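You operate a simulated robot arm through the tools that you are given. There is no shell and no other tool.

You are at the controls of a simulated two-armed robot. One attempt, no reset.

## Task
Take the blue cloth from the shelf of the press bench and leave it in the green crate. Shut the top door. Put the blue tape on the shelf of the aisle bench. Fetch the green tape and set it on the card on the free end of the lane bench. Stack the pack marked "A21" from the shelf of the shaft bench on top of the pack labelled "A22". Take the white tray and leave it on the shelf of the lane bench. Put the weight from the top of the end table on the bench top before the bench stop. Do these in any order.

It is judged by the outcome, as a careful person would: the job done as asked, and still so three seconds after it is handed in. It fails if anything else is knocked over, pushed out of place, dropped, spilled or broken. Flat cloth is picked up by pressing the open fingertips on it (5 to 10 N) and closing them slowly along it; thin cloth reads only 2 to 8 mm in the jaws.

## Robot
Two 7-joint arms with fingered hands on one trunk, on a base that moves. Base frame: it is fixed to the floor where the robot stands at the start and does not move with it; the origin is under the middle of the robot, x ahead of it, y to its left, z up; the surface under the hand at the start is at about z = 360. Lengths are in mm, angles in degrees, forces in N, time in s.
The left shoulder is at the start at [87, 152, 1041], the right one opposite. With the tool pointing down near the work surface each hand reaches from about 100 to 660 mm from the robot's upright axis, wherever it stands, measured 20 degrees to its own side. Places, roughly: bench top before the bench stop (19x25 cm) [-1620, -40, 860]; blue tape (7x7x2 cm) [-6300, -7900, 1000]; card (13x9x3 cm) [-8900, -8200, 900]; cloth [500, -250, 250]; green crate (32x24x13 cm) [600, -200, 400]; green tape (7x7x2 cm) [-6300, -7900, 600]; pack [-5000, -8000, 500]; shelf of the aisle bench [-5800, -3200, 400]; shelf of the lane bench [-8200, -8100, 300]; top door [100, 2800, 1800]; weight [-2250, 2500, 750]; white tray (25x17x6 cm) [-9000, -8000, 900]. Payload 3.8 kg a hand.
Tool frame (each hand has its own): the origin (TCP) lies between the finger pads and is the grasp point; the fingertips stand 30 mm ahead of it; z points along the fingers, y is the line along which they close. The gripper opens to 104 mm; its body begins 35 mm behind the TCP. The gripper is a hand of 5 fingers: y runs from the thumb to the fingers, the wrist lies at [-15, -104, -178] in the tool frame, and closing takes about 1.5 s.
Orientation is told as [roll, pitch, yaw] about the base's x, y, z axes, in that order, counted from this pose: with the fingers straight down and the wrist toward the robot, the tool's x, y and z point along [0, 1, 0], [1, 0, 0] and [0, 0, -1] of the base frame.

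## Interface
- The arms move only by the tool drive_tool. It takes "left_series", "right_series" or both (then of equal length, played together; a hand with none holds still); each is a list of rows, each an object of numbers (a shift or turn left out is 0, a gripper value left out holds the last): "dx", "dy", "dz": the shift along the base's x, y, z in cm; "ax", "ay", "az": the turn, a rotation vector about the base's x, y, z in rad. In form: [{"dx": .., "dy": .., "dz": .., "ax": .., "ay": .., "az": ..}, ...]. A call has 1 to 20 rows; each row is the pose to reach, as a shift and turn from the pose commanded when the call began. "left_grip" and "right_grip" are, for a hand that has rows, the finger opening in cm, from 0 to 10.4, set as the call begins (left out, the last holds). A row lasts 0.2 s, in which the tool goes at most 50 mm and 8.6 degrees; a call with a longer step from one row to the next is refused whole, and so is a gripper value outside its range. Where a pose cannot be reached the arm comes as near as it can. A force on the tool above 40 N (or 10 N above the force at the start of the call, whichever is more), or a blocked arm, ends the call early, and 0.2 s more pass. The fingers move at their own pace (about 72 mm/s each) and stop on an object; they squeeze with about 33 N. The grip force told is the motor's: it shows also when the fingers shut on nothing. Time passes only in rows, and 0.2 s behind the last, so rows that repeat a pose let the fingers close. It gives the time, the measured TCP pose, the force on the tool (base axes), the opening and the grip force at its end, in the units of the frame above (readings bear some noise), with the torque about the TCP (base axes, N m) and any sound that the robot's microphone picked up, and new pictures: "views" is both (left out), scene, wrist or none (wrist: the cameras of the hands that moved).
- Cameras (640 x 400 px; columns grow to the right, rows downward): "scene" is now at [180.5, -4.7, 1157.6]; the picture's right is [-0.14, -0.99, 0.04], its down [-0.93, 0.12, -0.35] and it looks along [0.34, -0.09, -0.94] (base axes); focal length 254 px, centre (320, 200). "left" rides on the left gripper at [-80, -78, -141] in its tool frame; the picture's right is [-0.78, -0.30, 0.56], its down [0.53, -0.78, 0.33] and it looks along [0.33, 0.56, 0.76] (tool axes); focal length 247 px, centre (320, 200). "right" rides on the right gripper at [80, -78, -141] in its tool frame; the picture's right is [-0.78, 0.30, -0.56], its down [-0.54, -0.78, 0.33] and it looks along [-0.33, 0.56, 0.76] (tool axes); focal length 247 px, centre (320, 200).
- slide_trunk(by): moves the trunk up (or, below 0, down) by that many mm; the arms and the scene camera ride with it, the base frame stays. It gives what a move gives, with no picture.
- drive_base(legs): drives the robot by 1 to 6 legs, each [ahead, left, turn to the left] in mm, mm and degrees, along the robot's own axes; the way and the turn of a leg run together, so that a leg with both is an arc; at most 1500 mm and 180 degrees a leg. The arms and the cameras ride along, it lands a little off, and it stops where it bumps. It gives what a move gives, and a new picture of the scene camera.
- finger_targets(index, middle, ring, little, thumb_bend, thumb_turn, hand): sets how far each is bent, from 0 (flat) to 1 (curled in); at 0.3 the hand is open as for a grip, at 0.7 the pads meet at the TCP. One left out holds its place. A second passes; each finger stops where it meets its share of the squeeze, and holds until it gets a number again. A gripper value or a shape takes the hand back. It gives what a move gives, with no picture; readings hold the bend of each and the force on index, middle, ring, little, thumb and palm. thumb_turn goes from beside the hand (0) to across from the fingers (1), as for a grip.
- grasp_type(shape, hand): the hand has 5 fingers and takes this shape, open, in about a second: jaw (thumb against the fingers, like two jaws); tri (thumb and two fingers); tip (a fingertip pinch); poke (one finger out to press); point (the index stretched); flat (the hand flat); cup (the hand cupped); fist (a fist). The gripper value then closes the fingers along that shape, each until it touches; the sizes above hold for jaw. It gives what a move gives, with no picture.
- head_to(pan, tilt): turns the head with the scene camera to pan (to the left, within 80 degrees either way) and tilt (down, from -29 to 69), counted from straight ahead of the robot (the tilt from the chest, where the trunk bows). It gives what a move gives, and a new picture of the scene camera.
- probe_pixels(camera, pixels): for up to 12 pixels [column, row] of the newest picture of that camera ("zoom" is the newest enlarged one), the place [x, y, z] in the base frame of the surface seen there, good to about 2 mm, but the place of the scene camera against the robot may be out by one fixed shift of up to 25 mm in any direction. It takes no simulated time.
- inspect(camera, box): a new picture of the part [left, top, right, bottom] of that camera's present view, enlarged. It takes no simulated time.
- job_done(): hands the job in; it is judged then, once.

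Leave the grippers open and the arms clear of the work at the hand-in unless told otherwise.

The tools are called by a JSON object that holds its "op" and its "data". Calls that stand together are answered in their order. drive_tool: Moves the arms, as the interface text tells. Its arguments: {"type":"object","properties":{"left_series":{"type":"array"},"left_grip":{"type":"number"},"right_series":{"type":"array"},"right_grip":{"type":"number"},"views":{"type":"string","enum":["both","scene","wrist","none"]}},"required":[]} The other tools are called the same way: slide_trunk (by) moves the trunk up or down; grasp_type (shape, hand) gives the hand a shape; finger_targets (index, middle, ring, little, thumb_bend, thumb_turn, hand) moves the fingers one by one; drive_base (legs) drives the base; head_to (pan, tilt) turns the head that bears the scene camera; probe_pixels (camera, pixels) gives the place of the surface under pixels of a picture; inspect (camera, box) takes an enlarged picture of a part of a camera's view; job_done () hands the job in.

At the start:

```text
time: 0.0
left_eef_pos: [298.6, 11.7, 614.8]
left_orientation: [0.0, 0.0, -0.1]
left_wrist_force: [0.1, -0.4, 0.4]
left_moment: [-0.02, 0.01, 0.02]
left_opening: 103.7
left_finger_force: 0.2
left_shape: jaw
left_bend: [0.3, 0.3, 0.3, 0.3, 0.3, 0.98]
left_finger forces: [0.0, 0.0, 0.0, 0.0, 0.0, 0.0]
right_eef_pos: [289.0, -221.8, 614.3]
right_orientation: [0.0, 0.0, -0.1]
right_wrist_force: [0.3, 0.2, 0.6]
right_moment: [0.01, 0.02, 0.02]
right_opening: 103.7
right_finger_force: 0.0
right_shape: jaw
right_bend: [0.3, 0.3, 0.3, 0.3, 0.3, 0.98]
right_finger forces: [0.0, 0.1, 0.0, 0.0, 0.0, 0.1]
trunk travel left (down, up): [-132.0, 324.0]
robot x, y, heading: [-1.8, 2.6, -0.2]
head pan, tilt (commanded): [-8.6, 54.1]
```

scene: 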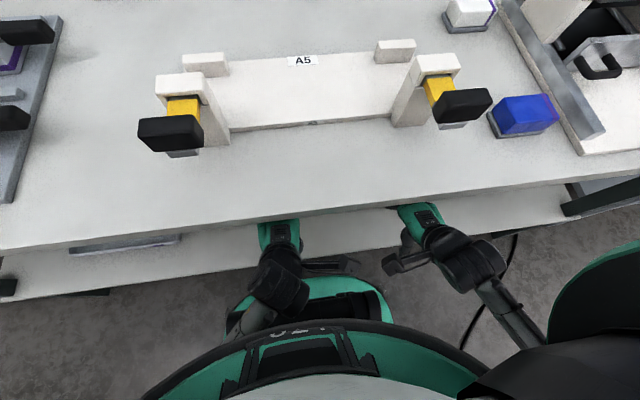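
right: 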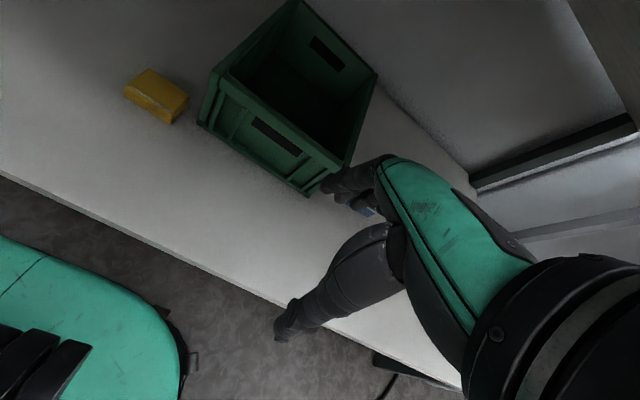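
left: 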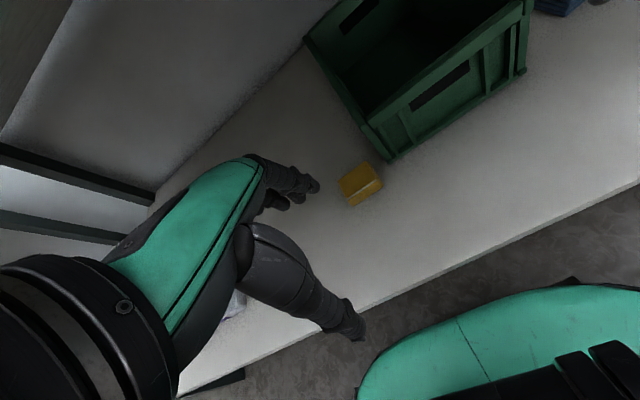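

I see a bench top in the scene camera and, in the wrist cameras, a shelf under it with the green crate, a yellow sponge or block and something blue. First I look closer at the wrist views and find positions.

{"op": "inspect", "data": {"camera": "left", "box": [280, 0, 640, 225]}}

{"op": "probe_pixels", "data": {"camera": "left", "pixels": [[360, 185], [560, 5], [390, 160], [520, 75], [305, 35], [450, 190], [160, 195], [420, 260]]}}

{"op": "probe_pixels", "data": {"camera": "right", "pixels": [[155, 95], [205, 125], [310, 190], [375, 75], [290, 5], [370, 210], [60, 150], [290, 90], [320, 100]]}}

{"op": "inspect", "data": {"camera": "right", "box": [200, 100, 440, 250]}}

```text
1.78 times, centred on (460, 112) of left
```

zoom: 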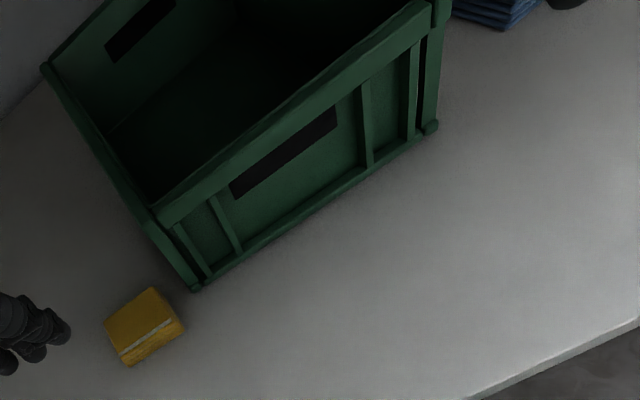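

```text
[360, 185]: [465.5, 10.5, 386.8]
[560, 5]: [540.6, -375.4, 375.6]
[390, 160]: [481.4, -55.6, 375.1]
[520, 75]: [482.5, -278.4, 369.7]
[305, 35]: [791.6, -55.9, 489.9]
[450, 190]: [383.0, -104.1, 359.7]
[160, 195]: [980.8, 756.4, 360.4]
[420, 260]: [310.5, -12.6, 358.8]
```

```text
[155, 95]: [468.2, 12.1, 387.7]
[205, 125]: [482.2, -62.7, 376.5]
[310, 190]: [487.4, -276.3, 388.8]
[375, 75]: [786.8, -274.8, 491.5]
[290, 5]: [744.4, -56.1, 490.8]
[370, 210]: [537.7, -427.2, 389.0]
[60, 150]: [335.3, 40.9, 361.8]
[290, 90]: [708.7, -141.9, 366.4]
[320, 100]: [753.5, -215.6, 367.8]
```

```text
2.67 times, centred on (320, 175) of right
```

zoom: 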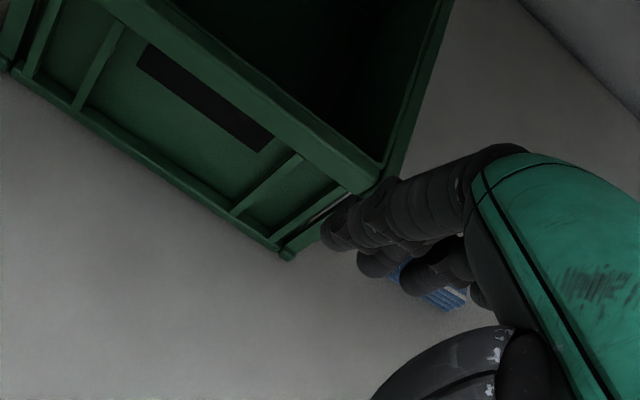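

The shelf surface is at z≈360, the crate spans x 480–790, y -56 to -278, rim z≈490. The blue cloth lies right of the crate near [540,-400]. Now I check the bench top height and edge in the scene view.

{"op": "probe_pixels", "data": {"camera": "scene", "pixels": [[320, 170], [320, 205], [320, 212], [120, 240], [520, 188], [300, 100], [520, 115], [470, 15], [165, 130], [460, 105], [320, 260], [150, 270]]}}

{"op": "head_to", "data": {"pan": -30, "tilt": 50}}

```text
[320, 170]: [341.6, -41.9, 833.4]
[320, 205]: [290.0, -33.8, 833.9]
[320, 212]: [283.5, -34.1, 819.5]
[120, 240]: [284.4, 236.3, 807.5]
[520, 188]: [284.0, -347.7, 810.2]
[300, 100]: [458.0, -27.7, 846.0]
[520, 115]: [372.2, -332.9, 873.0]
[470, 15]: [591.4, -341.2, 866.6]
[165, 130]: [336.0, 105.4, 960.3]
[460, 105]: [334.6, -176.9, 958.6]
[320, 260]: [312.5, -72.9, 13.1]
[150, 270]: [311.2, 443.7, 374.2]
```

```text
time: 0.8
left_eef_pos: [297.4, 10.3, 614.4]
left_orientation: [-0.1, 0.0, 0.1]
left_wrist_force: [0.8, -0.4, 0.1]
left_moment: [0.03, 0.0, -0.01]
left_opening: 103.9
left_finger_force: 0.0
left_shape: jaw
left_bend: [0.3, 0.3, 0.3, 0.3, 0.3, 0.98]
left_finger forces: [0.1, 0.0, 0.0, 0.0, 0.1, 0.0]
right_eef_pos: [289.3, -221.1, 613.9]
right_orientation: [0.0, 0.0, 0.0]
right_wrist_force: [-0.5, 0.4, 0.3]
right_moment: [-0.03, -0.02, 0.0]
right_opening: 104.1
right_finger_force: 0.1
right_shape: jaw
right_bend: [0.3, 0.3, 0.3, 0.3, 0.3, 0.98]
right_finger forces: [0.0, 0.0, 0.0, 0.1, 0.0, 0.1]
trunk travel left (down, up): [-132.0, 324.0]
robot x, y, heading: [-0.7, 1.6, 0.2]
head pan, tilt (commanded): [-30.0, 50.0]
```

scene: 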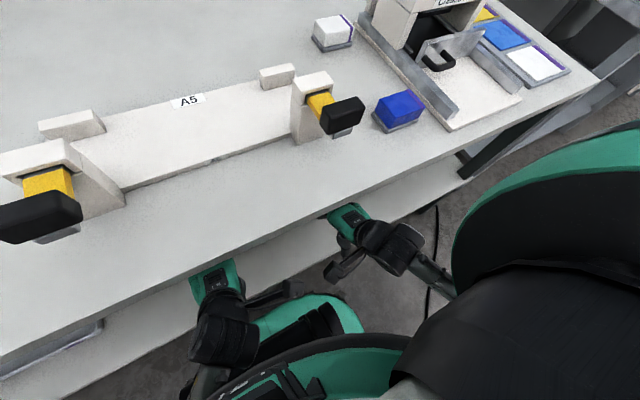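

The bench top is at z≈834 with its front edge at x≈284; the shelf edge is at x≈305. The cloth is at y≈-400, so I shift the base 150 mm to the right to bring it in front of the right arm.

{"op": "drive_base", "data": {"legs": [[0, -150, 0]]}}

{"op": "inspect", "data": {"camera": "right", "box": [0, 0, 640, 400]}}

{"op": "inspect", "data": {"camera": "left", "box": [0, 0, 640, 400]}}

```text
time: 2.2
left_eef_pos: [298.2, -138.8, 615.2]
left_orientation: [0.0, 0.1, 0.0]
left_wrist_force: [0.5, -0.9, 0.3]
left_moment: [-0.01, 0.02, -0.01]
left_opening: 103.8
left_finger_force: 0.1
left_shape: jaw
left_bend: [0.3, 0.3, 0.3, 0.3, 0.3, 0.98]
left_finger forces: [0.0, 0.0, 0.0, 0.1, 0.0, 0.1]
right_eef_pos: [288.7, -373.0, 613.3]
right_orientation: [0.1, -0.1, 0.0]
right_wrist_force: [0.7, -0.6, -0.3]
right_moment: [-0.01, 0.05, 0.0]
right_opening: 103.5
right_finger_force: 0.0
right_shape: jaw
right_bend: [0.3, 0.3, 0.3, 0.3, 0.3, 0.98]
right_finger forces: [0.0, 0.0, 0.0, 0.1, 0.1, 0.0]
trunk travel left (down, up): [-132.0, 324.0]
robot x, y, heading: [0.2, -152.2, -0.2]
head pan, tilt (commanded): [-30.0, 50.0]
```

scene: 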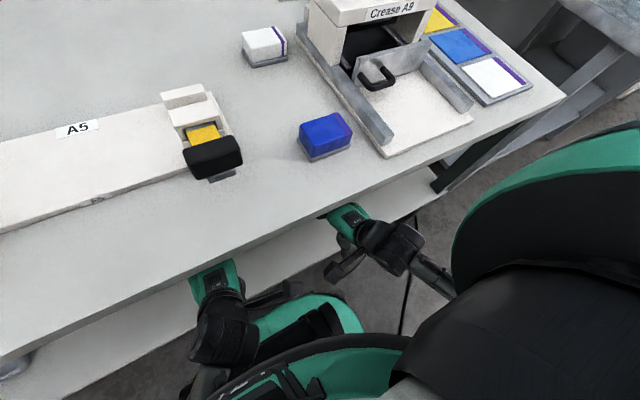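

```text
1.00 times, centred on (320, 200) of right (not enlarged: the box is as wide or as high as the picture)
```

zoom: 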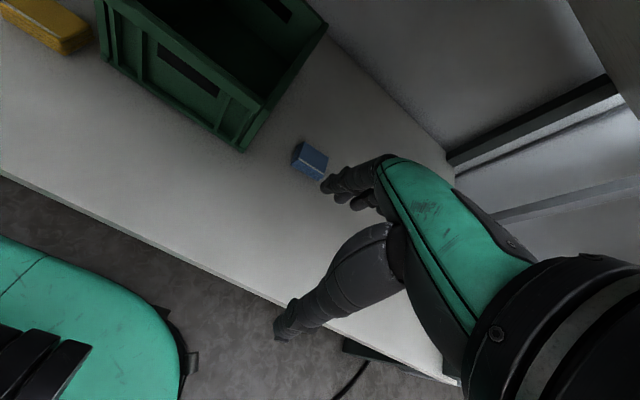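

```text
1.00 times, centred on (320, 200) of left (not enlarged: the box is as wide or as high as the picture)
```

zoom: 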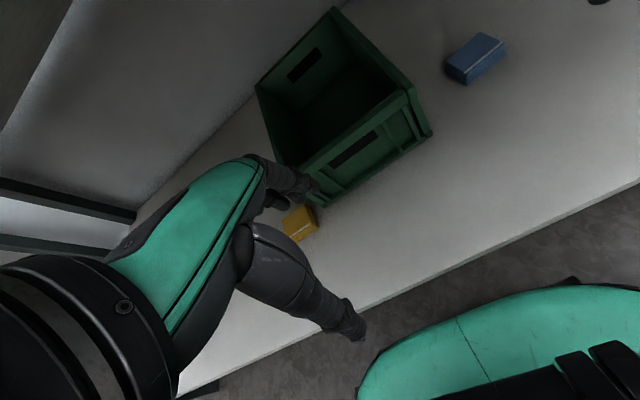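

The blue folded cloth is visible in both wrist views (right: 310,160; left: 476,58). I zoom in and probe its corners.

{"op": "inspect", "data": {"camera": "left", "box": [420, 10, 540, 85]}}

{"op": "probe_pixels", "data": {"camera": "left", "pixels": [[447, 63], [480, 34], [506, 43], [474, 70], [466, 84], [504, 54], [476, 52], [600, 3]]}}

{"op": "inspect", "data": {"camera": "right", "box": [260, 120, 360, 183]}}

{"op": "probe_pixels", "data": {"camera": "right", "pixels": [[303, 143], [327, 157], [322, 176], [293, 165], [298, 150], [310, 160], [340, 185]]}}

```text
5.33 times, centred on (480, 48) of left
```

zoom: 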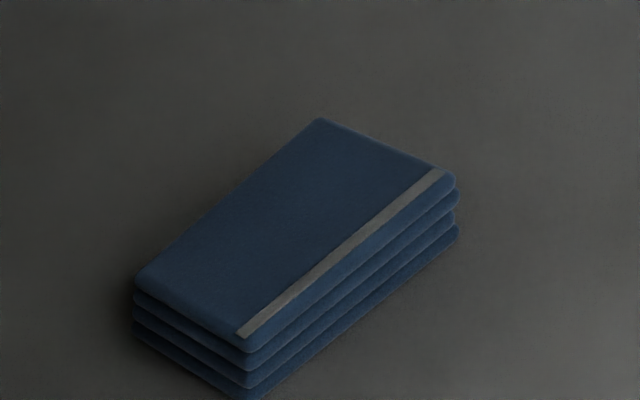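

```text
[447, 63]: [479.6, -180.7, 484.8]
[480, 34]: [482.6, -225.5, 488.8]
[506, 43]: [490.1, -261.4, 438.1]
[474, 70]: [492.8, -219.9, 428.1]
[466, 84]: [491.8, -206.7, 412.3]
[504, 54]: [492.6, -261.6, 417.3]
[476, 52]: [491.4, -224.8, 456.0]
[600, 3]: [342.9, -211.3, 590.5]
```

```text
6.35 times, centred on (310, 152) of right
```

zoom: 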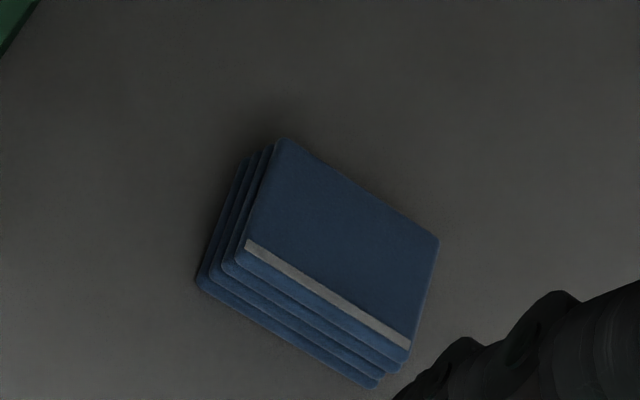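

```text
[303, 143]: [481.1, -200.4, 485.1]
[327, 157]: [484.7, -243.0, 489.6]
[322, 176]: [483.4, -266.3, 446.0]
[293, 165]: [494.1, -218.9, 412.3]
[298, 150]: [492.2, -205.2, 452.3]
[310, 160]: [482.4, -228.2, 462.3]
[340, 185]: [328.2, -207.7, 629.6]
```

The probes still used the old wrist pictures; the zoom picture is current, so I probe there: cloth corners at (285,140), (437,243), (405,358), (240,255).

{"op": "probe_pixels", "data": {"camera": "zoom", "pixels": [[287, 145], [434, 243], [405, 345], [245, 240], [330, 240], [200, 280], [372, 385], [150, 200], [500, 200]]}}

```text
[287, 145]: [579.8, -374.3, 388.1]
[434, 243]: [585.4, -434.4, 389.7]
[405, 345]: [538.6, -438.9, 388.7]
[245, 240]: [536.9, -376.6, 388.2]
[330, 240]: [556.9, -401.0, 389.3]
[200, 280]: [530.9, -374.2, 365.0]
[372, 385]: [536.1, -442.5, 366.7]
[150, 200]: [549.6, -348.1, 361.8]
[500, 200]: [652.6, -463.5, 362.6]
```

The cloth is a folded block: x 534–585, y -375 to -440, z 362–389, so a jaw grasp with vertical fingers works. To keep the forearm below the bench top edge I lower the trunk 132 mm.

{"op": "slide_trunk", "data": {"by": -130}}

```text
time: 3.8
left_eef_pos: [314.9, -87.3, 467.3]
left_orientation: [6.5, -1.5, 2.2]
left_wrist_force: [-0.3, -0.2, 0.3]
left_moment: [0.04, -0.03, -0.01]
left_opening: 103.6
left_finger_force: 0.1
left_shape: jaw
left_bend: [0.3, 0.3, 0.3, 0.3, 0.3, 0.98]
left_finger forces: [0.1, 0.0, 0.0, 0.0, 0.1, 0.0]
right_eef_pos: [255.5, -371.7, 430.0]
right_orientation: [0.0, 10.2, 0.0]
right_wrist_force: [-0.7, -0.4, -0.7]
right_moment: [-0.01, 0.04, -0.02]
right_opening: 103.6
right_finger_force: 0.1
right_shape: jaw
right_bend: [0.3, 0.3, 0.3, 0.3, 0.3, 0.98]
right_finger forces: [0.0, 0.0, 0.0, 0.1, 0.0, 0.0]
trunk travel left (down, up): [-2.0, 454.0]
robot x, y, heading: [0.1, -150.4, -0.1]
head pan, tilt (commanded): [-30.0, 50.0]
```

Both hands changed orientation a bit (right pitch 10°, left roll 6.5°). I check what happened with a look around before moving on.

{"op": "head_to", "data": {"pan": 0, "tilt": 60}}

{"op": "inspect", "data": {"camera": "right", "box": [0, 0, 640, 400]}}

{"op": "inspect", "data": {"camera": "left", "box": [0, 0, 640, 400]}}

```text
time: 4.8
left_eef_pos: [313.1, -87.9, 468.1]
left_orientation: [6.3, -1.5, 2.3]
left_wrist_force: [1.0, 0.3, -0.6]
left_moment: [-0.04, 0.03, 0.01]
left_opening: 103.5
left_finger_force: 0.1
left_shape: jaw
left_bend: [0.3, 0.3, 0.3, 0.3, 0.3, 0.98]
left_finger forces: [0.0, 0.0, 0.0, 0.0, 0.0, 0.0]
right_eef_pos: [254.9, -372.3, 428.6]
right_orientation: [0.0, 10.3, -0.1]
right_wrist_force: [0.0, 0.4, 0.6]
right_moment: [-0.03, 0.0, -0.01]
right_opening: 103.9
right_finger_force: 0.1
right_shape: jaw
right_bend: [0.3, 0.3, 0.3, 0.3, 0.3, 0.98]
right_finger forces: [0.0, 0.1, 0.0, 0.0, 0.0, 0.0]
trunk travel left (down, up): [-2.0, 454.0]
robot x, y, heading: [4.0, -151.6, 0.1]
head pan, tilt (commanded): [0.0, 60.0]
```

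scene: 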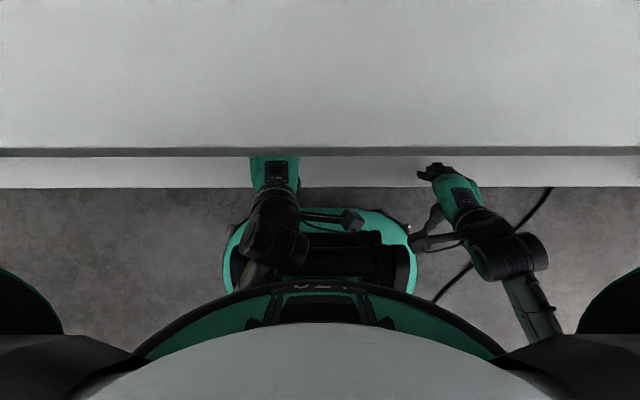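

```text
1.00 times, centred on (320, 200) of right (not enlarged: the box is as wide or as high as the picture)
```

zoom: 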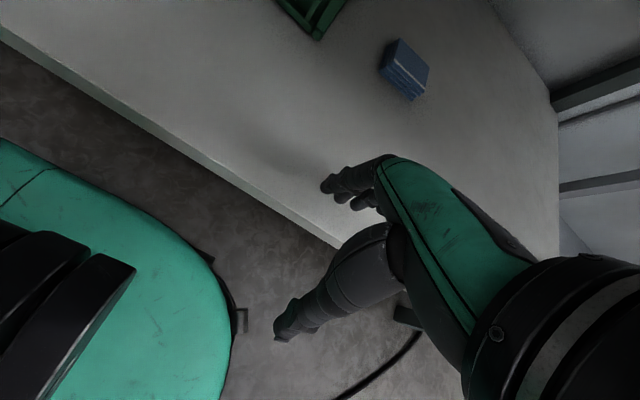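

```text
1.00 times, centred on (320, 200) of left (not enlarged: the box is as wide or as high as the picture)
```

zoom: 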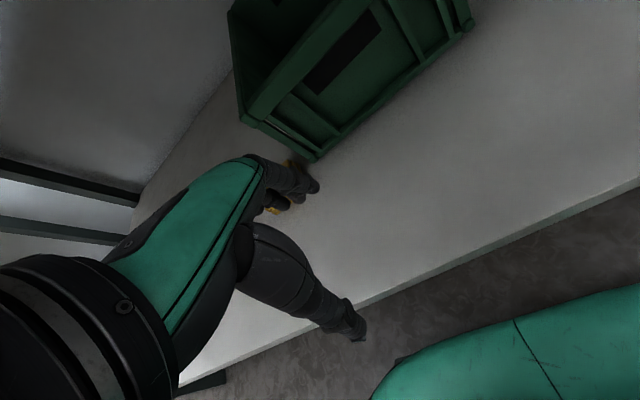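

The bench is untouched and no force reads. Now I raise the right hand slightly, level it (turn -0.18 rad about y) and move it forward under the bench top toward the cloth, stopping above it.

{"op": "drive_tool", "data": {"right_series": [{"dx": 0, "dz": 3, "ay": -0.06}, {"dx": 2, "dz": 6, "ay": -0.12}, {"dx": 5, "dy": -0.5, "dz": 7, "ay": -0.18}, {"dx": 9, "dy": -1, "dz": 7, "ay": -0.18}, {"dx": 13, "dy": -1.5, "dz": 7, "ay": -0.18}, {"dx": 17, "dy": -2, "dz": 7, "ay": -0.18}, {"dx": 20, "dy": -2.5, "dz": 7, "ay": -0.18}]}}

```text
time: 6.3
left_eef_pos: [315.1, -88.0, 468.8]
left_orientation: [6.3, -1.4, 2.2]
left_wrist_force: [0.4, 0.1, -0.6]
left_moment: [-0.02, 0.03, -0.01]
left_opening: 104.0
left_finger_force: 0.1
left_shape: jaw
left_bend: [0.3, 0.3, 0.3, 0.3, 0.3, 0.98]
left_finger forces: [0.0, 0.0, 0.0, 0.0, 0.0, 0.0]
right_eef_pos: [458.5, -398.3, 499.4]
right_orientation: [0.0, -0.1, -0.1]
right_wrist_force: [-0.1, -0.8, -0.2]
right_moment: [0.0, -0.01, -0.03]
right_opening: 103.6
right_finger_force: 0.0
right_shape: jaw
right_bend: [0.3, 0.3, 0.3, 0.3, 0.3, 0.98]
right_finger forces: [0.0, 0.0, 0.0, 0.0, 0.0, 0.0]
right hand out of reach, approached as far as the arm can: row 1, 2, 3, 4, 5
trunk travel left (down, up): [-2.0, 454.0]
robot x, y, heading: [-1.1, -151.3, 0.0]
head pan, tilt (commanded): [0.0, 60.0]
```

scene: 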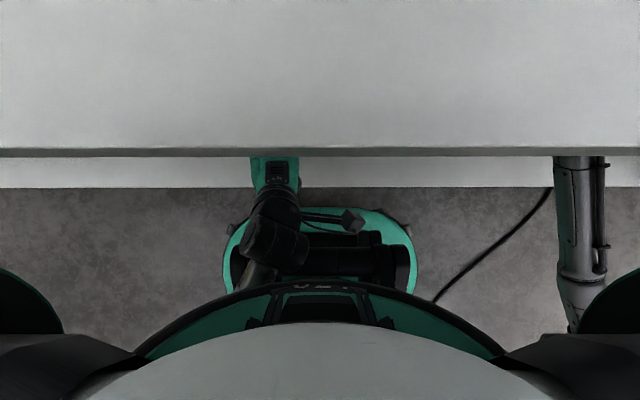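
right: 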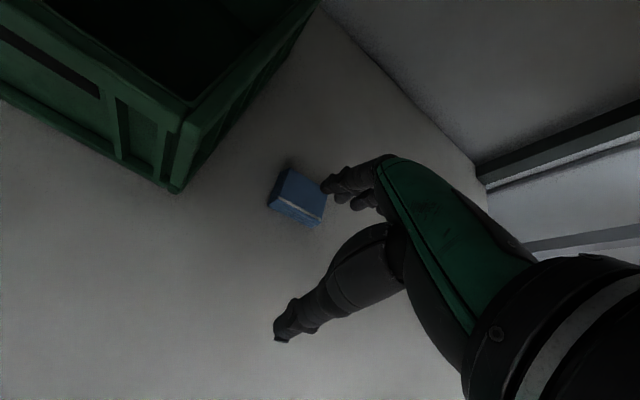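

The hand is now at [458,-398,499], level, no contact. I probe the cloth again in this wrist view and then move above it.

{"op": "probe_pixels", "data": {"camera": "right", "pixels": [[288, 170], [326, 187], [318, 208], [270, 195], [297, 190], [186, 190], [290, 250]]}}

{"op": "drive_tool", "data": {"right_series": [{"dx": 3, "dy": -0.3}, {"dx": 6.5, "dy": -0.6}, {"dx": 9.9, "dy": -0.9}, {"dx": 9.9, "dy": -0.9, "dz": -2}]}}

```text
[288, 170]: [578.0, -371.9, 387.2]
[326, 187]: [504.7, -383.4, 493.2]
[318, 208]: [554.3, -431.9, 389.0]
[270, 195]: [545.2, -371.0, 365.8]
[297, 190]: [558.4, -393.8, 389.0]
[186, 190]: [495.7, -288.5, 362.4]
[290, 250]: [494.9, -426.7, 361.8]
```

```text
time: 7.3
left_eef_pos: [313.1, -88.6, 470.1]
left_orientation: [6.2, -1.5, 2.1]
left_wrist_force: [-0.1, 0.5, -0.2]
left_moment: [-0.03, 0.03, 0.01]
left_opening: 103.9
left_finger_force: 0.1
left_shape: jaw
left_bend: [0.3, 0.3, 0.3, 0.3, 0.3, 0.98]
left_finger forces: [0.1, 0.0, 0.0, 0.0, 0.0, 0.1]
right_eef_pos: [554.2, -406.3, 479.3]
right_orientation: [0.0, -0.1, 0.0]
right_wrist_force: [0.1, 0.5, 0.0]
right_moment: [-0.02, 0.02, 0.01]
right_opening: 103.7
right_finger_force: 0.1
right_shape: jaw
right_bend: [0.3, 0.3, 0.3, 0.3, 0.3, 0.98]
right_finger forces: [0.0, 0.1, 0.0, 0.0, 0.0, 0.1]
trunk travel left (down, up): [-2.0, 454.0]
robot x, y, heading: [0.8, -152.5, -0.1]
head pan, tilt (commanded): [0.0, 60.0]
```

scene: 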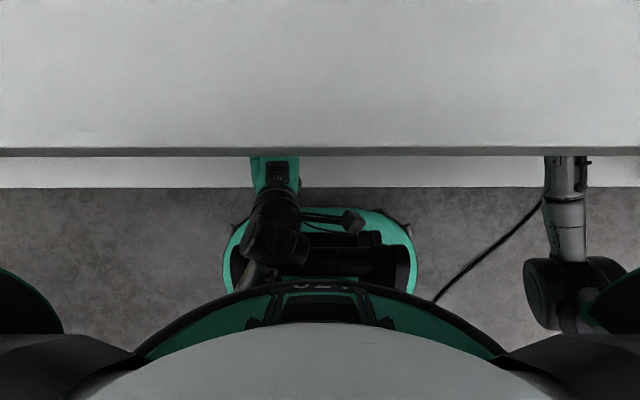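
right: 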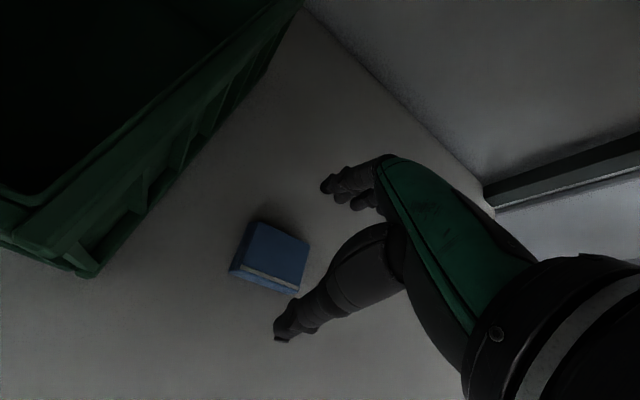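

The hand is over the cloth. I descend 83 mm (fingertips to ~366, just above the shelf), in slow steps.

{"op": "drive_tool", "data": {"right_series": [{"dx": 0.5, "dz": -3}, {"dx": 0.5, "dz": -5.5}, {"dx": 0.5, "dz": -7.3}, {"dx": 0.5, "dz": -8.3}], "views": "wrist"}}

```text
time: 8.3
left_eef_pos: [312.8, -89.7, 469.9]
left_orientation: [6.0, -1.5, 2.1]
left_wrist_force: [-0.8, 0.8, -1.0]
left_moment: [0.01, 0.01, -0.02]
left_opening: 103.6
left_finger_force: 0.1
left_shape: jaw
left_bend: [0.3, 0.3, 0.3, 0.3, 0.3, 0.98]
left_finger forces: [0.1, 0.0, 0.0, 0.1, 0.1, 0.0]
right_eef_pos: [560.8, -406.3, 397.0]
right_orientation: [-0.1, 0.0, 0.1]
right_wrist_force: [-0.2, -0.2, -1.2]
right_moment: [0.03, -0.01, 0.0]
right_opening: 103.7
right_finger_force: 0.1
right_shape: jaw
right_bend: [0.3, 0.3, 0.3, 0.3, 0.3, 0.98]
right_finger forces: [0.0, 0.0, 0.0, 0.1, 0.0, 0.0]
trunk travel left (down, up): [-2.0, 454.0]
robot x, y, heading: [-1.7, -150.0, -0.1]
head pan, tilt (commanded): [0.0, 60.0]
```

right: 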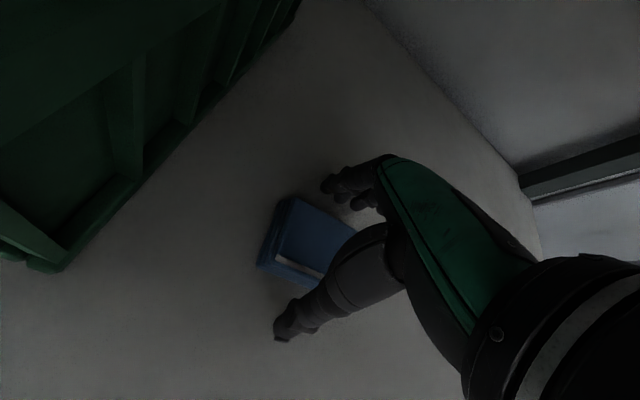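

The hand straddles the cloth with no contact force. Now I close the right hand and let the fingers settle.

{"op": "drive_tool", "data": {"right_series": [{}, {}, {}, {}, {}, {}, {}, {}, {}], "right_grip": 2.0, "views": "wrist"}}

```text
time: 10.3
left_eef_pos: [312.5, -89.2, 470.5]
left_orientation: [5.9, -1.5, 2.1]
left_wrist_force: [0.7, 0.5, -0.3]
left_moment: [0.0, 0.0, 0.0]
left_opening: 103.9
left_finger_force: 0.1
left_shape: jaw
left_bend: [0.3, 0.3, 0.3, 0.3, 0.3, 0.98]
left_finger forces: [0.0, 0.0, 0.0, 0.1, 0.2, 0.0]
right_eef_pos: [559.8, -405.8, 397.2]
right_orientation: [0.0, 0.0, -0.1]
right_wrist_force: [-0.4, -0.1, -0.1]
right_moment: [0.0, 0.01, -0.03]
right_opening: 51.7
right_finger_force: 33.0
right_shape: jaw
right_bend: [0.74, 0.47, 0.44, 0.48, 0.66, 0.99]
right_finger forces: [16.9, 8.8, 3.8, 0.0, 29.5, 0.0]
trunk travel left (down, up): [-2.0, 454.0]
robot x, y, heading: [1.0, -149.9, -0.2]
head pan, tilt (commanded): [0.0, 60.0]
```

right: 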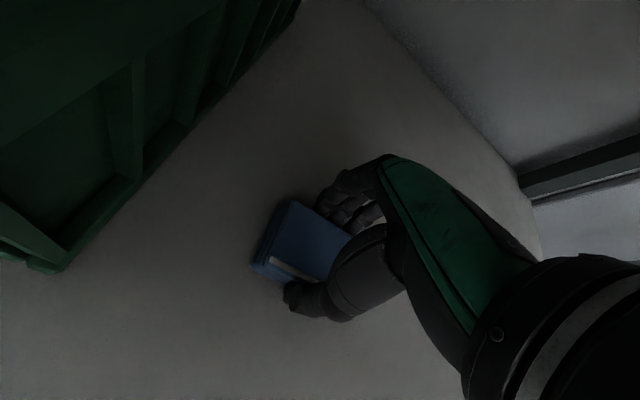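

Cloth held at 51.7 mm opening with 33 N. I lift straight up 145 mm to clear the crate rim (490) while staying beneath the bench top.

{"op": "drive_tool", "data": {"right_series": [{"dz": 3}, {"dz": 6}, {"dz": 9}, {"dz": 12}, {"dz": 14.5}]}}

```text
time: 11.6
left_eef_pos: [312.8, -91.4, 471.4]
left_orientation: [5.8, -1.4, 1.9]
left_wrist_force: [0.5, -0.6, 0.5]
left_moment: [0.02, 0.02, 0.01]
left_opening: 103.4
left_finger_force: 0.1
left_shape: jaw
left_bend: [0.3, 0.3, 0.3, 0.3, 0.3, 0.98]
left_finger forces: [0.1, 0.1, 0.0, 0.1, 0.1, 0.0]
right_eef_pos: [560.9, -405.7, 543.6]
right_orientation: [0.0, -0.1, -0.1]
right_wrist_force: [-0.3, 0.1, -0.5]
right_moment: [0.0, -0.02, 0.0]
right_opening: 51.6
right_finger_force: 32.7
right_shape: jaw
right_bend: [0.74, 0.47, 0.44, 0.48, 0.66, 0.99]
right_finger forces: [16.9, 8.6, 3.8, 0.0, 29.7, 0.0]
trunk travel left (down, up): [-2.0, 454.0]
robot x, y, heading: [0.3, -148.8, 0.2]
head pan, tilt (commanded): [0.0, 60.0]
```

scene: 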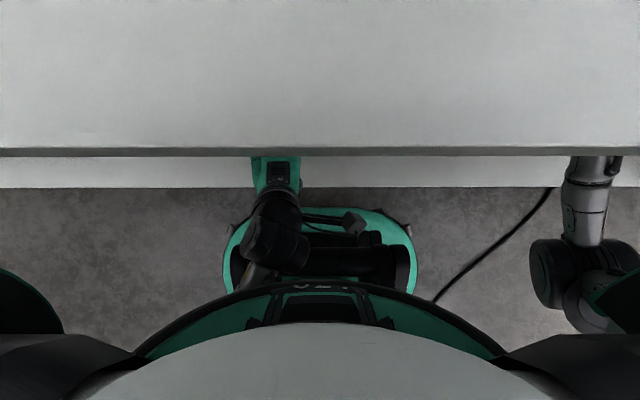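
right: 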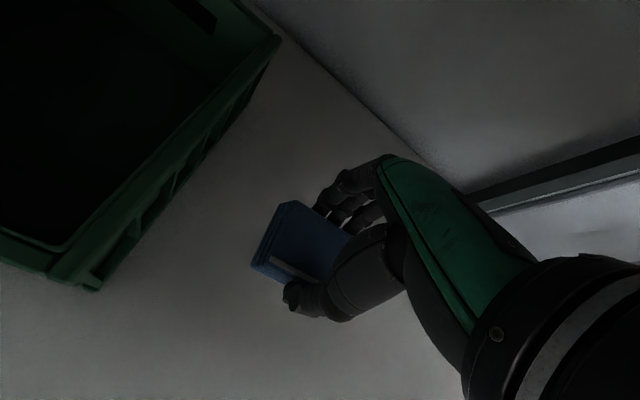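

The cloth is up with ~16 mm above the rim. I raise 15 mm more and go left over the crate toward [600,-175].

{"op": "drive_tool", "data": {"right_series": [{"dz": 1.5}, {"dx": 1, "dy": 4, "dz": 1.5}, {"dx": 2, "dy": 8, "dz": 1.5}, {"dx": 3, "dy": 12, "dz": 1.5}, {"dx": 4, "dy": 16, "dz": 1.5}, {"dx": 4.5, "dy": 20, "dz": 1.5}, {"dx": 5, "dy": 23, "dz": 1.5}]}}

```text
time: 13.2
left_eef_pos: [312.9, -91.6, 470.9]
left_orientation: [5.7, -1.5, 1.7]
left_wrist_force: [-0.3, -0.9, 0.5]
left_moment: [-0.02, 0.01, 0.02]
left_opening: 103.9
left_finger_force: 0.1
left_shape: jaw
left_bend: [0.3, 0.3, 0.3, 0.3, 0.3, 0.98]
left_finger forces: [0.1, 0.1, 0.0, 0.0, 0.0, 0.0]
right_eef_pos: [612.2, -173.4, 558.1]
right_orientation: [-0.1, -0.2, 0.1]
right_wrist_force: [-0.7, 0.5, -0.3]
right_moment: [-0.01, 0.02, 0.02]
right_opening: 52.2
right_finger_force: 33.1
right_shape: jaw
right_bend: [0.74, 0.47, 0.44, 0.48, 0.66, 0.99]
right_finger forces: [17.0, 8.7, 3.8, 0.1, 29.4, 0.0]
trunk travel left (down, up): [-2.0, 454.0]
robot x, y, heading: [1.5, -150.8, -0.1]
head pan, tilt (commanded): [0.0, 60.0]
```

scene: 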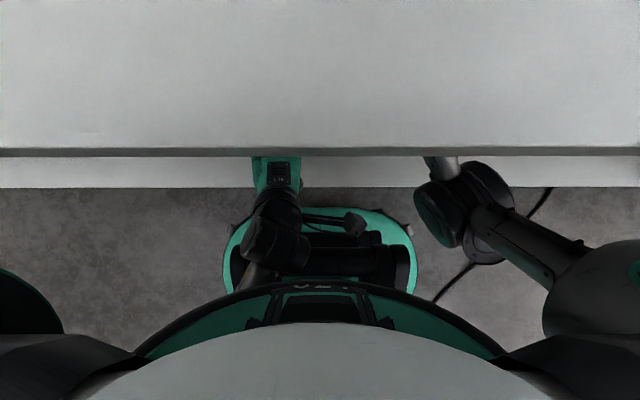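
right: 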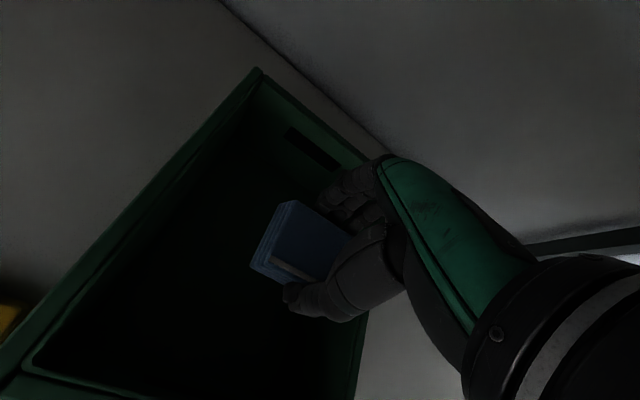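

The cloth is over the crate interior. I lower 148 mm so the cloth bottom is a few mm over the crate floor.

{"op": "drive_tool", "data": {"right_series": [{"dz": -3}, {"dz": -6}, {"dz": -9}, {"dz": -11.5}, {"dz": -13.5}, {"dz": -14.6}]}}

```text
time: 14.6
left_eef_pos: [312.5, -93.7, 472.2]
left_orientation: [5.4, -1.5, 1.6]
left_wrist_force: [-0.9, 0.3, 0.5]
left_moment: [-0.03, 0.03, 0.0]
left_opening: 103.8
left_finger_force: 0.1
left_shape: jaw
left_bend: [0.3, 0.3, 0.3, 0.3, 0.3, 0.98]
left_finger forces: [0.0, 0.0, 0.1, 0.0, 0.0, 0.0]
right_eef_pos: [623.7, -193.6, 416.6]
right_orientation: [-1.9, -1.6, -0.1]
right_wrist_force: [-0.8, 0.3, -1.0]
right_moment: [-0.02, -0.02, -0.02]
right_opening: 51.3
right_finger_force: 32.8
right_shape: jaw
right_bend: [0.74, 0.47, 0.44, 0.48, 0.66, 0.99]
right_finger forces: [17.0, 8.7, 3.8, 0.0, 29.5, 0.0]
trunk travel left (down, up): [-2.0, 454.0]
robot x, y, heading: [0.7, -149.4, 0.1]
head pan, tilt (commanded): [0.0, 60.0]
```

scene: 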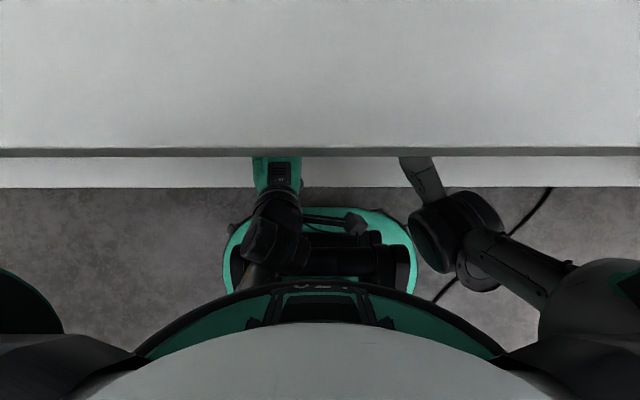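
right: 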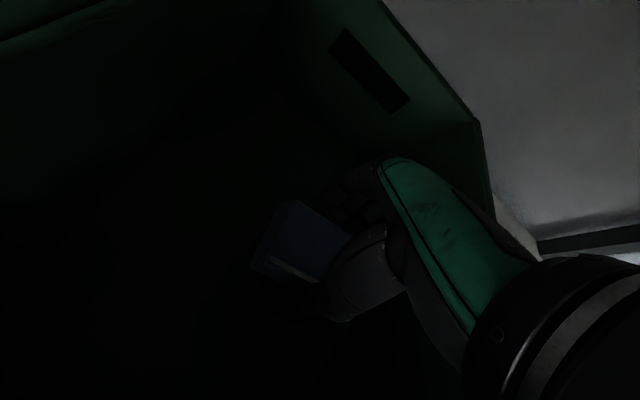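

The hand drifted ~20 mm right of the command. Before releasing I check the crate with the left wrist view.

{"op": "inspect", "data": {"camera": "left", "box": [160, 0, 640, 300]}}

{"op": "inspect", "data": {"camera": "right", "box": [160, 0, 640, 300]}}

{"op": "probe_pixels", "data": {"camera": "right", "pixels": [[480, 121], [385, 2], [460, 160], [493, 200], [300, 235], [200, 300], [150, 250], [100, 350], [300, 100]]}}

```text
1.33 times, centred on (400, 150) of left
```

zoom: 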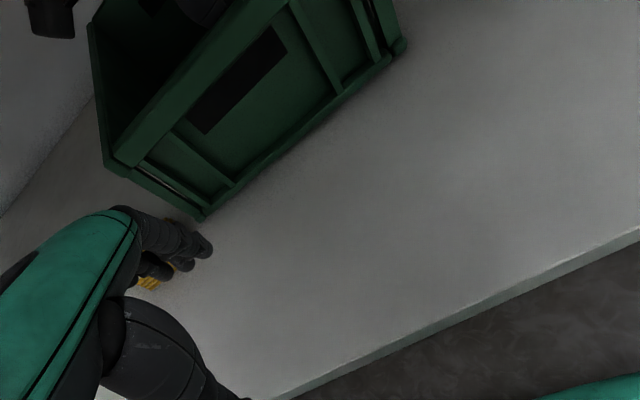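

```text
1.33 times, centred on (400, 150) of right
```

zoom: 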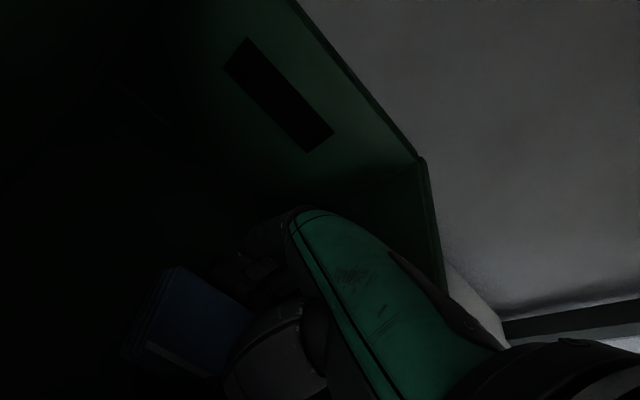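

```text
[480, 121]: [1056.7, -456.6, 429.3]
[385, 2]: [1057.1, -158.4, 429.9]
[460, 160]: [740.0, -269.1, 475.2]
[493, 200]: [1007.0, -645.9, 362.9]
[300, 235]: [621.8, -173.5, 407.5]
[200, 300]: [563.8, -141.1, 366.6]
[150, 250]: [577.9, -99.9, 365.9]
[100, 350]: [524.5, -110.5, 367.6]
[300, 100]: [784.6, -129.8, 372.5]
```

The crate is in place and the hand is well inside it (floor z≈366.5). I lower about 9 mm more and then open.

{"op": "drive_tool", "data": {"right_series": [{"dz": -0.5}, {"dz": -0.9}, {"dz": -0.9}], "views": "none"}}

```text
time: 15.6
left_eef_pos: [313.5, -92.4, 475.3]
left_orientation: [5.4, -1.7, 1.6]
left_wrist_force: [0.4, -0.2, 0.1]
left_moment: [-0.02, 0.0, 0.0]
left_opening: 103.8
left_finger_force: 0.1
left_shape: jaw
left_bend: [0.3, 0.3, 0.3, 0.3, 0.3, 0.98]
left_finger forces: [0.1, 0.1, 0.0, 0.0, 0.1, 0.0]
right_eef_pos: [624.1, -205.3, 406.6]
right_orientation: [-3.3, -1.7, -0.2]
right_wrist_force: [-0.2, 0.7, 0.1]
right_moment: [0.0, 0.02, -0.01]
right_opening: 51.8
right_finger_force: 33.2
right_shape: jaw
right_bend: [0.74, 0.47, 0.44, 0.48, 0.66, 0.99]
right_finger forces: [17.1, 8.7, 3.8, 0.1, 29.5, 0.1]
trunk travel left (down, up): [-2.0, 454.0]
robot x, y, heading: [0.6, -151.1, 0.2]
head pan, tilt (commanded): [0.0, 60.0]
stopped in row 3 (right hand): the arm was blocked; the commanded pose is now the measured one
```

The right arm is blocked (its elbow is close to the robot's own base), but the cloth is ~3 mm over the crate floor. I open the hand here, then lift straight up.

{"op": "drive_tool", "data": {"right_series": [{}, {}, {}, {}, {}, {}, {}], "right_grip": 10.4, "views": "wrist"}}

{"op": "inspect", "data": {"camera": "right", "box": [160, 120, 480, 320]}}

```text
time: 17.1
left_eef_pos: [312.4, -92.2, 472.7]
left_orientation: [5.6, -1.6, 1.6]
left_wrist_force: [0.6, 0.4, -0.7]
left_moment: [0.02, 0.01, -0.01]
left_opening: 103.4
left_finger_force: 0.1
left_shape: jaw
left_bend: [0.3, 0.3, 0.3, 0.3, 0.3, 0.98]
left_finger forces: [0.0, 0.0, 0.0, 0.1, 0.1, 0.0]
right_eef_pos: [624.7, -204.8, 405.4]
right_orientation: [-3.2, -1.7, -0.2]
right_wrist_force: [-1.0, 0.5, 0.1]
right_moment: [0.03, -0.02, 0.0]
right_opening: 103.8
right_finger_force: 0.1
right_shape: jaw
right_bend: [0.3, 0.3, 0.3, 0.3, 0.3, 0.98]
right_finger forces: [0.0, 0.0, 0.1, 0.0, 0.0, 0.0]
trunk travel left (down, up): [-2.0, 454.0]
robot x, y, heading: [-1.4, -148.0, -0.0]
head pan, tilt (commanded): [0.0, 60.0]
```

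right: 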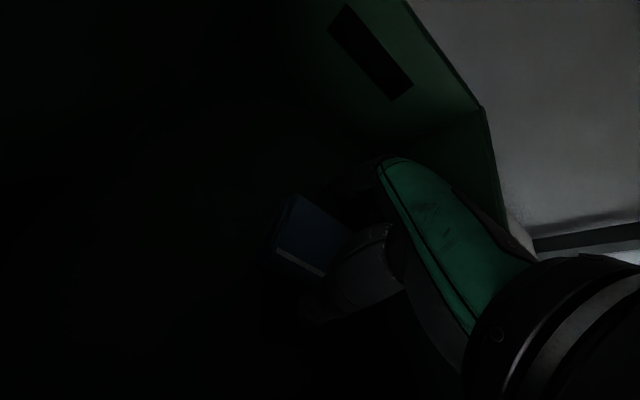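

```text
2.00 times, centred on (320, 220) of right
```

zoom: 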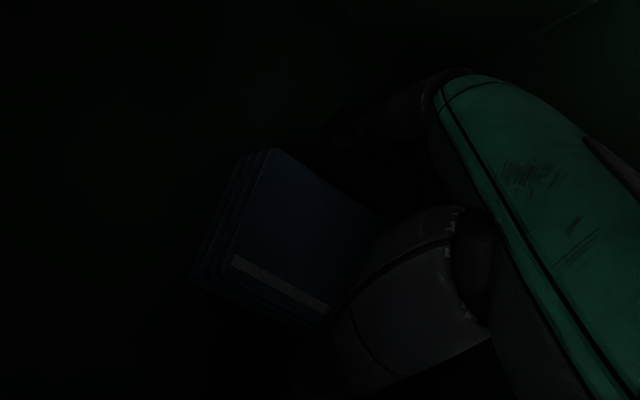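

The cloth lies in the crate, released. I lift the open hand straight up 155 mm.

{"op": "drive_tool", "data": {"right_series": [{"dz": 3}, {"dz": 6}, {"dz": 9}, {"dz": 12}, {"dz": 15}]}}

```text
time: 18.6
left_eef_pos: [312.6, -92.4, 472.9]
left_orientation: [5.6, -1.6, 1.6]
left_wrist_force: [0.0, 0.5, -1.1]
left_moment: [0.02, -0.02, -0.02]
left_opening: 103.8
left_finger_force: 0.1
left_shape: jaw
left_bend: [0.3, 0.3, 0.3, 0.3, 0.3, 0.98]
left_finger forces: [0.0, 0.0, 0.0, 0.0, 0.1, 0.0]
right_eef_pos: [626.3, -229.0, 546.4]
right_orientation: [-6.3, -1.7, -0.7]
right_wrist_force: [0.2, 0.6, -0.2]
right_moment: [0.03, -0.01, -0.01]
right_opening: 103.7
right_finger_force: 0.0
right_shape: jaw
right_bend: [0.3, 0.3, 0.3, 0.3, 0.3, 0.98]
right_finger forces: [0.0, 0.0, 0.0, 0.0, 0.0, 0.1]
trunk travel left (down, up): [-2.0, 454.0]
robot x, y, heading: [2.0, -147.9, 0.1]
head pan, tilt (commanded): [0.0, 60.0]
stopped in row 5 (right hand): the arm was blocked; the commanded pose is now the measured one
```

scene: 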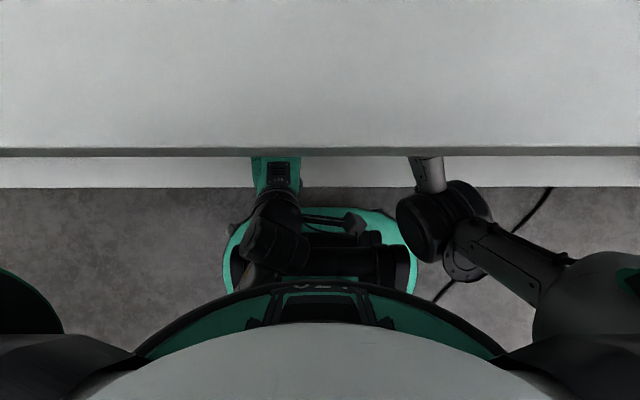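
right: 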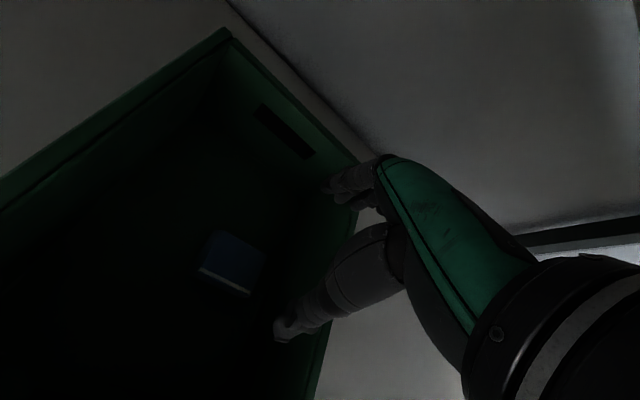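

The cloth sits in the crate. The hand is above the rim but the elbow is close to the robot's body; I move the hand to the right over the rim, levelling it, back to the way it came.

{"op": "drive_tool", "data": {"right_series": [{"dy": -2, "dz": 0.5}, {"dy": -5, "dz": 0.5, "ax": 0.03}, {"dy": -9, "dz": 0.5, "ax": 0.06}, {"dy": -13, "dz": 0.5, "ax": 0.1}, {"dy": -17, "dz": 0.5, "ax": 0.1}]}}

```text
time: 19.8
left_eef_pos: [312.6, -92.4, 472.4]
left_orientation: [5.8, -1.6, 1.4]
left_wrist_force: [0.7, 0.3, 0.5]
left_moment: [-0.02, 0.03, -0.01]
left_opening: 103.8
left_finger_force: 0.0
left_shape: jaw
left_bend: [0.3, 0.3, 0.3, 0.3, 0.3, 0.98]
left_finger forces: [0.0, 0.1, 0.0, 0.0, 0.0, 0.0]
right_eef_pos: [627.0, -395.4, 553.8]
right_orientation: [-0.3, -1.6, -0.9]
right_wrist_force: [-0.4, -0.4, -0.3]
right_moment: [0.02, -0.01, 0.0]
right_opening: 103.6
right_finger_force: 0.1
right_shape: jaw
right_bend: [0.3, 0.3, 0.3, 0.3, 0.3, 0.98]
right_finger forces: [0.1, 0.1, 0.1, 0.0, 0.0, 0.0]
trunk travel left (down, up): [-2.0, 454.0]
robot x, y, heading: [0.5, -149.0, -0.0]
head pan, tilt (commanded): [0.0, 60.0]
```

scene: 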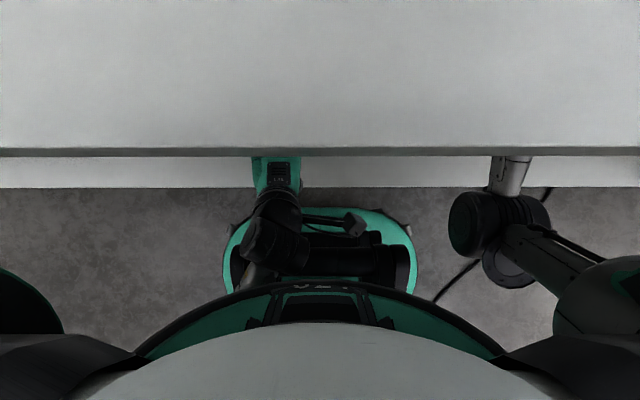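
right: 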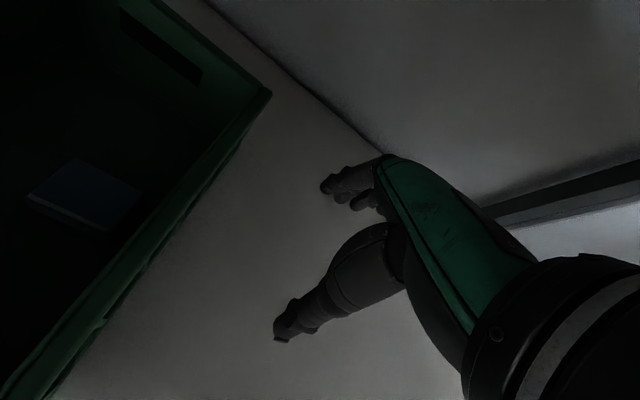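

The cloth is flat in the crate, hand clear. I verify the crate position, then back the base straight out by 450 mm with the arm posture unchanged.

{"op": "probe_pixels", "data": {"camera": "right", "pixels": [[85, 190], [266, 95], [180, 215], [120, 15]]}}

{"op": "drive_base", "data": {"legs": [[-450, 0, 0]]}}

```text
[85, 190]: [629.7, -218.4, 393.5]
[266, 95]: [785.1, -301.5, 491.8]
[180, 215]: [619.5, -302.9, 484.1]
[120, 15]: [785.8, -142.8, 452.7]
```

```text
time: 22.4
left_eef_pos: [-133.3, -91.8, 473.1]
left_orientation: [5.6, -1.7, 1.7]
left_wrist_force: [-0.8, -0.7, -0.1]
left_moment: [0.03, -0.02, 0.0]
left_opening: 103.8
left_finger_force: 0.0
left_shape: jaw
left_bend: [0.3, 0.3, 0.3, 0.3, 0.3, 0.98]
left_finger forces: [0.1, 0.0, 0.1, 0.0, 0.0, 0.0]
right_eef_pos: [181.7, -396.3, 553.5]
right_orientation: [-0.4, -1.9, -0.7]
right_wrist_force: [-0.2, -0.2, -0.1]
right_moment: [-0.03, 0.02, -0.03]
right_opening: 103.6
right_finger_force: 0.0
right_shape: jaw
right_bend: [0.3, 0.3, 0.3, 0.3, 0.3, 0.98]
right_finger forces: [0.0, 0.0, 0.1, 0.0, 0.0, 0.1]
trunk travel left (down, up): [-2.0, 454.0]
robot x, y, heading: [-446.7, -150.2, 0.0]
head pan, tilt (commanded): [0.0, 60.0]
```

scene: 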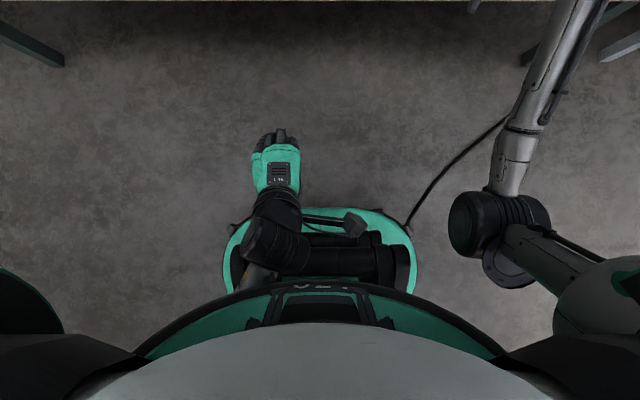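

The crate's right side now reads y≈-302 instead of -276, so the hand seems to have nudged the crate. I look at it from here with the head to measure it.

{"op": "head_to", "data": {"pan": 0, "tilt": 25}}

```text
time: 23.5
left_eef_pos: [-135.0, -91.0, 472.6]
left_orientation: [5.7, -1.6, 1.8]
left_wrist_force: [0.1, -0.3, 0.2]
left_moment: [-0.01, -0.04, -0.01]
left_opening: 103.8
left_finger_force: 0.1
left_shape: jaw
left_bend: [0.3, 0.3, 0.3, 0.3, 0.3, 0.98]
left_finger forces: [0.1, 0.0, 0.1, 0.0, 0.1, 0.0]
right_eef_pos: [181.3, -395.9, 552.3]
right_orientation: [-0.6, -1.7, -0.7]
right_wrist_force: [0.0, 0.2, 0.6]
right_moment: [0.03, 0.02, -0.04]
right_opening: 104.0
right_finger_force: 0.0
right_shape: jaw
right_bend: [0.3, 0.3, 0.3, 0.3, 0.3, 0.98]
right_finger forces: [0.0, 0.1, 0.0, 0.0, 0.1, 0.0]
trunk travel left (down, up): [-2.0, 454.0]
robot x, y, heading: [-445.4, -147.1, 0.3]
head pan, tilt (commanded): [0.0, 25.0]
```

scene: 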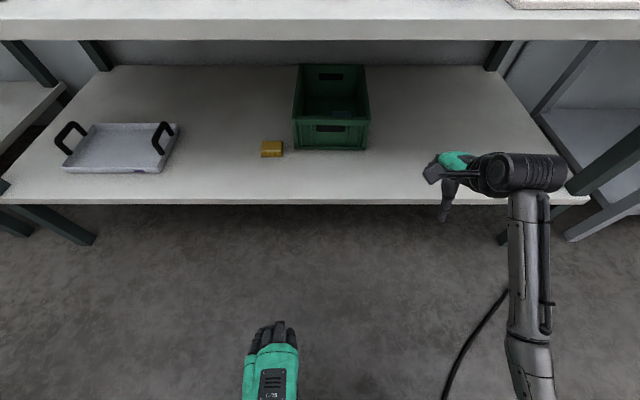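

I probe the crate's bottom and rim corners plus the yellow cloth (which has not moved) as reference.

{"op": "inspect", "data": {"camera": "scene", "box": [240, 50, 400, 150]}}

{"op": "probe_pixels", "data": {"camera": "scene", "pixels": [[272, 147], [294, 148], [364, 149], [294, 120], [370, 122], [299, 66], [364, 67], [264, 155], [281, 154], [342, 112]]}}

```text
4.00 times, centred on (320, 100) of scene
```

zoom: 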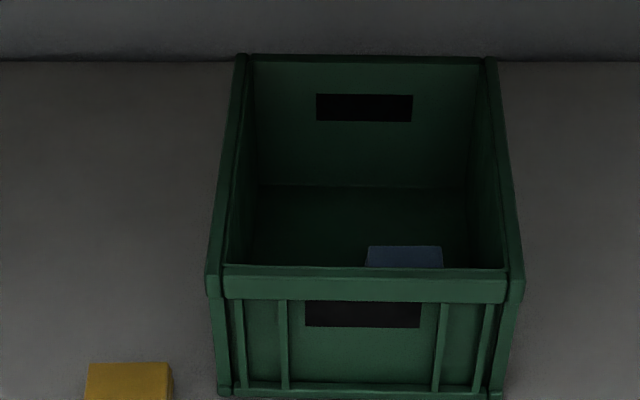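

```text
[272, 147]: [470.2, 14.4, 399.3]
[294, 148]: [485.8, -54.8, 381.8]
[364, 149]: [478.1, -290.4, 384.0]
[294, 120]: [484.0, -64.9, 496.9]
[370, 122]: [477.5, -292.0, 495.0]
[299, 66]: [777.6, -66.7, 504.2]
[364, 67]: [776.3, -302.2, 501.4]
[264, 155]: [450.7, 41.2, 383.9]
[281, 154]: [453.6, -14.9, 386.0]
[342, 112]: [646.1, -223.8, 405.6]
```

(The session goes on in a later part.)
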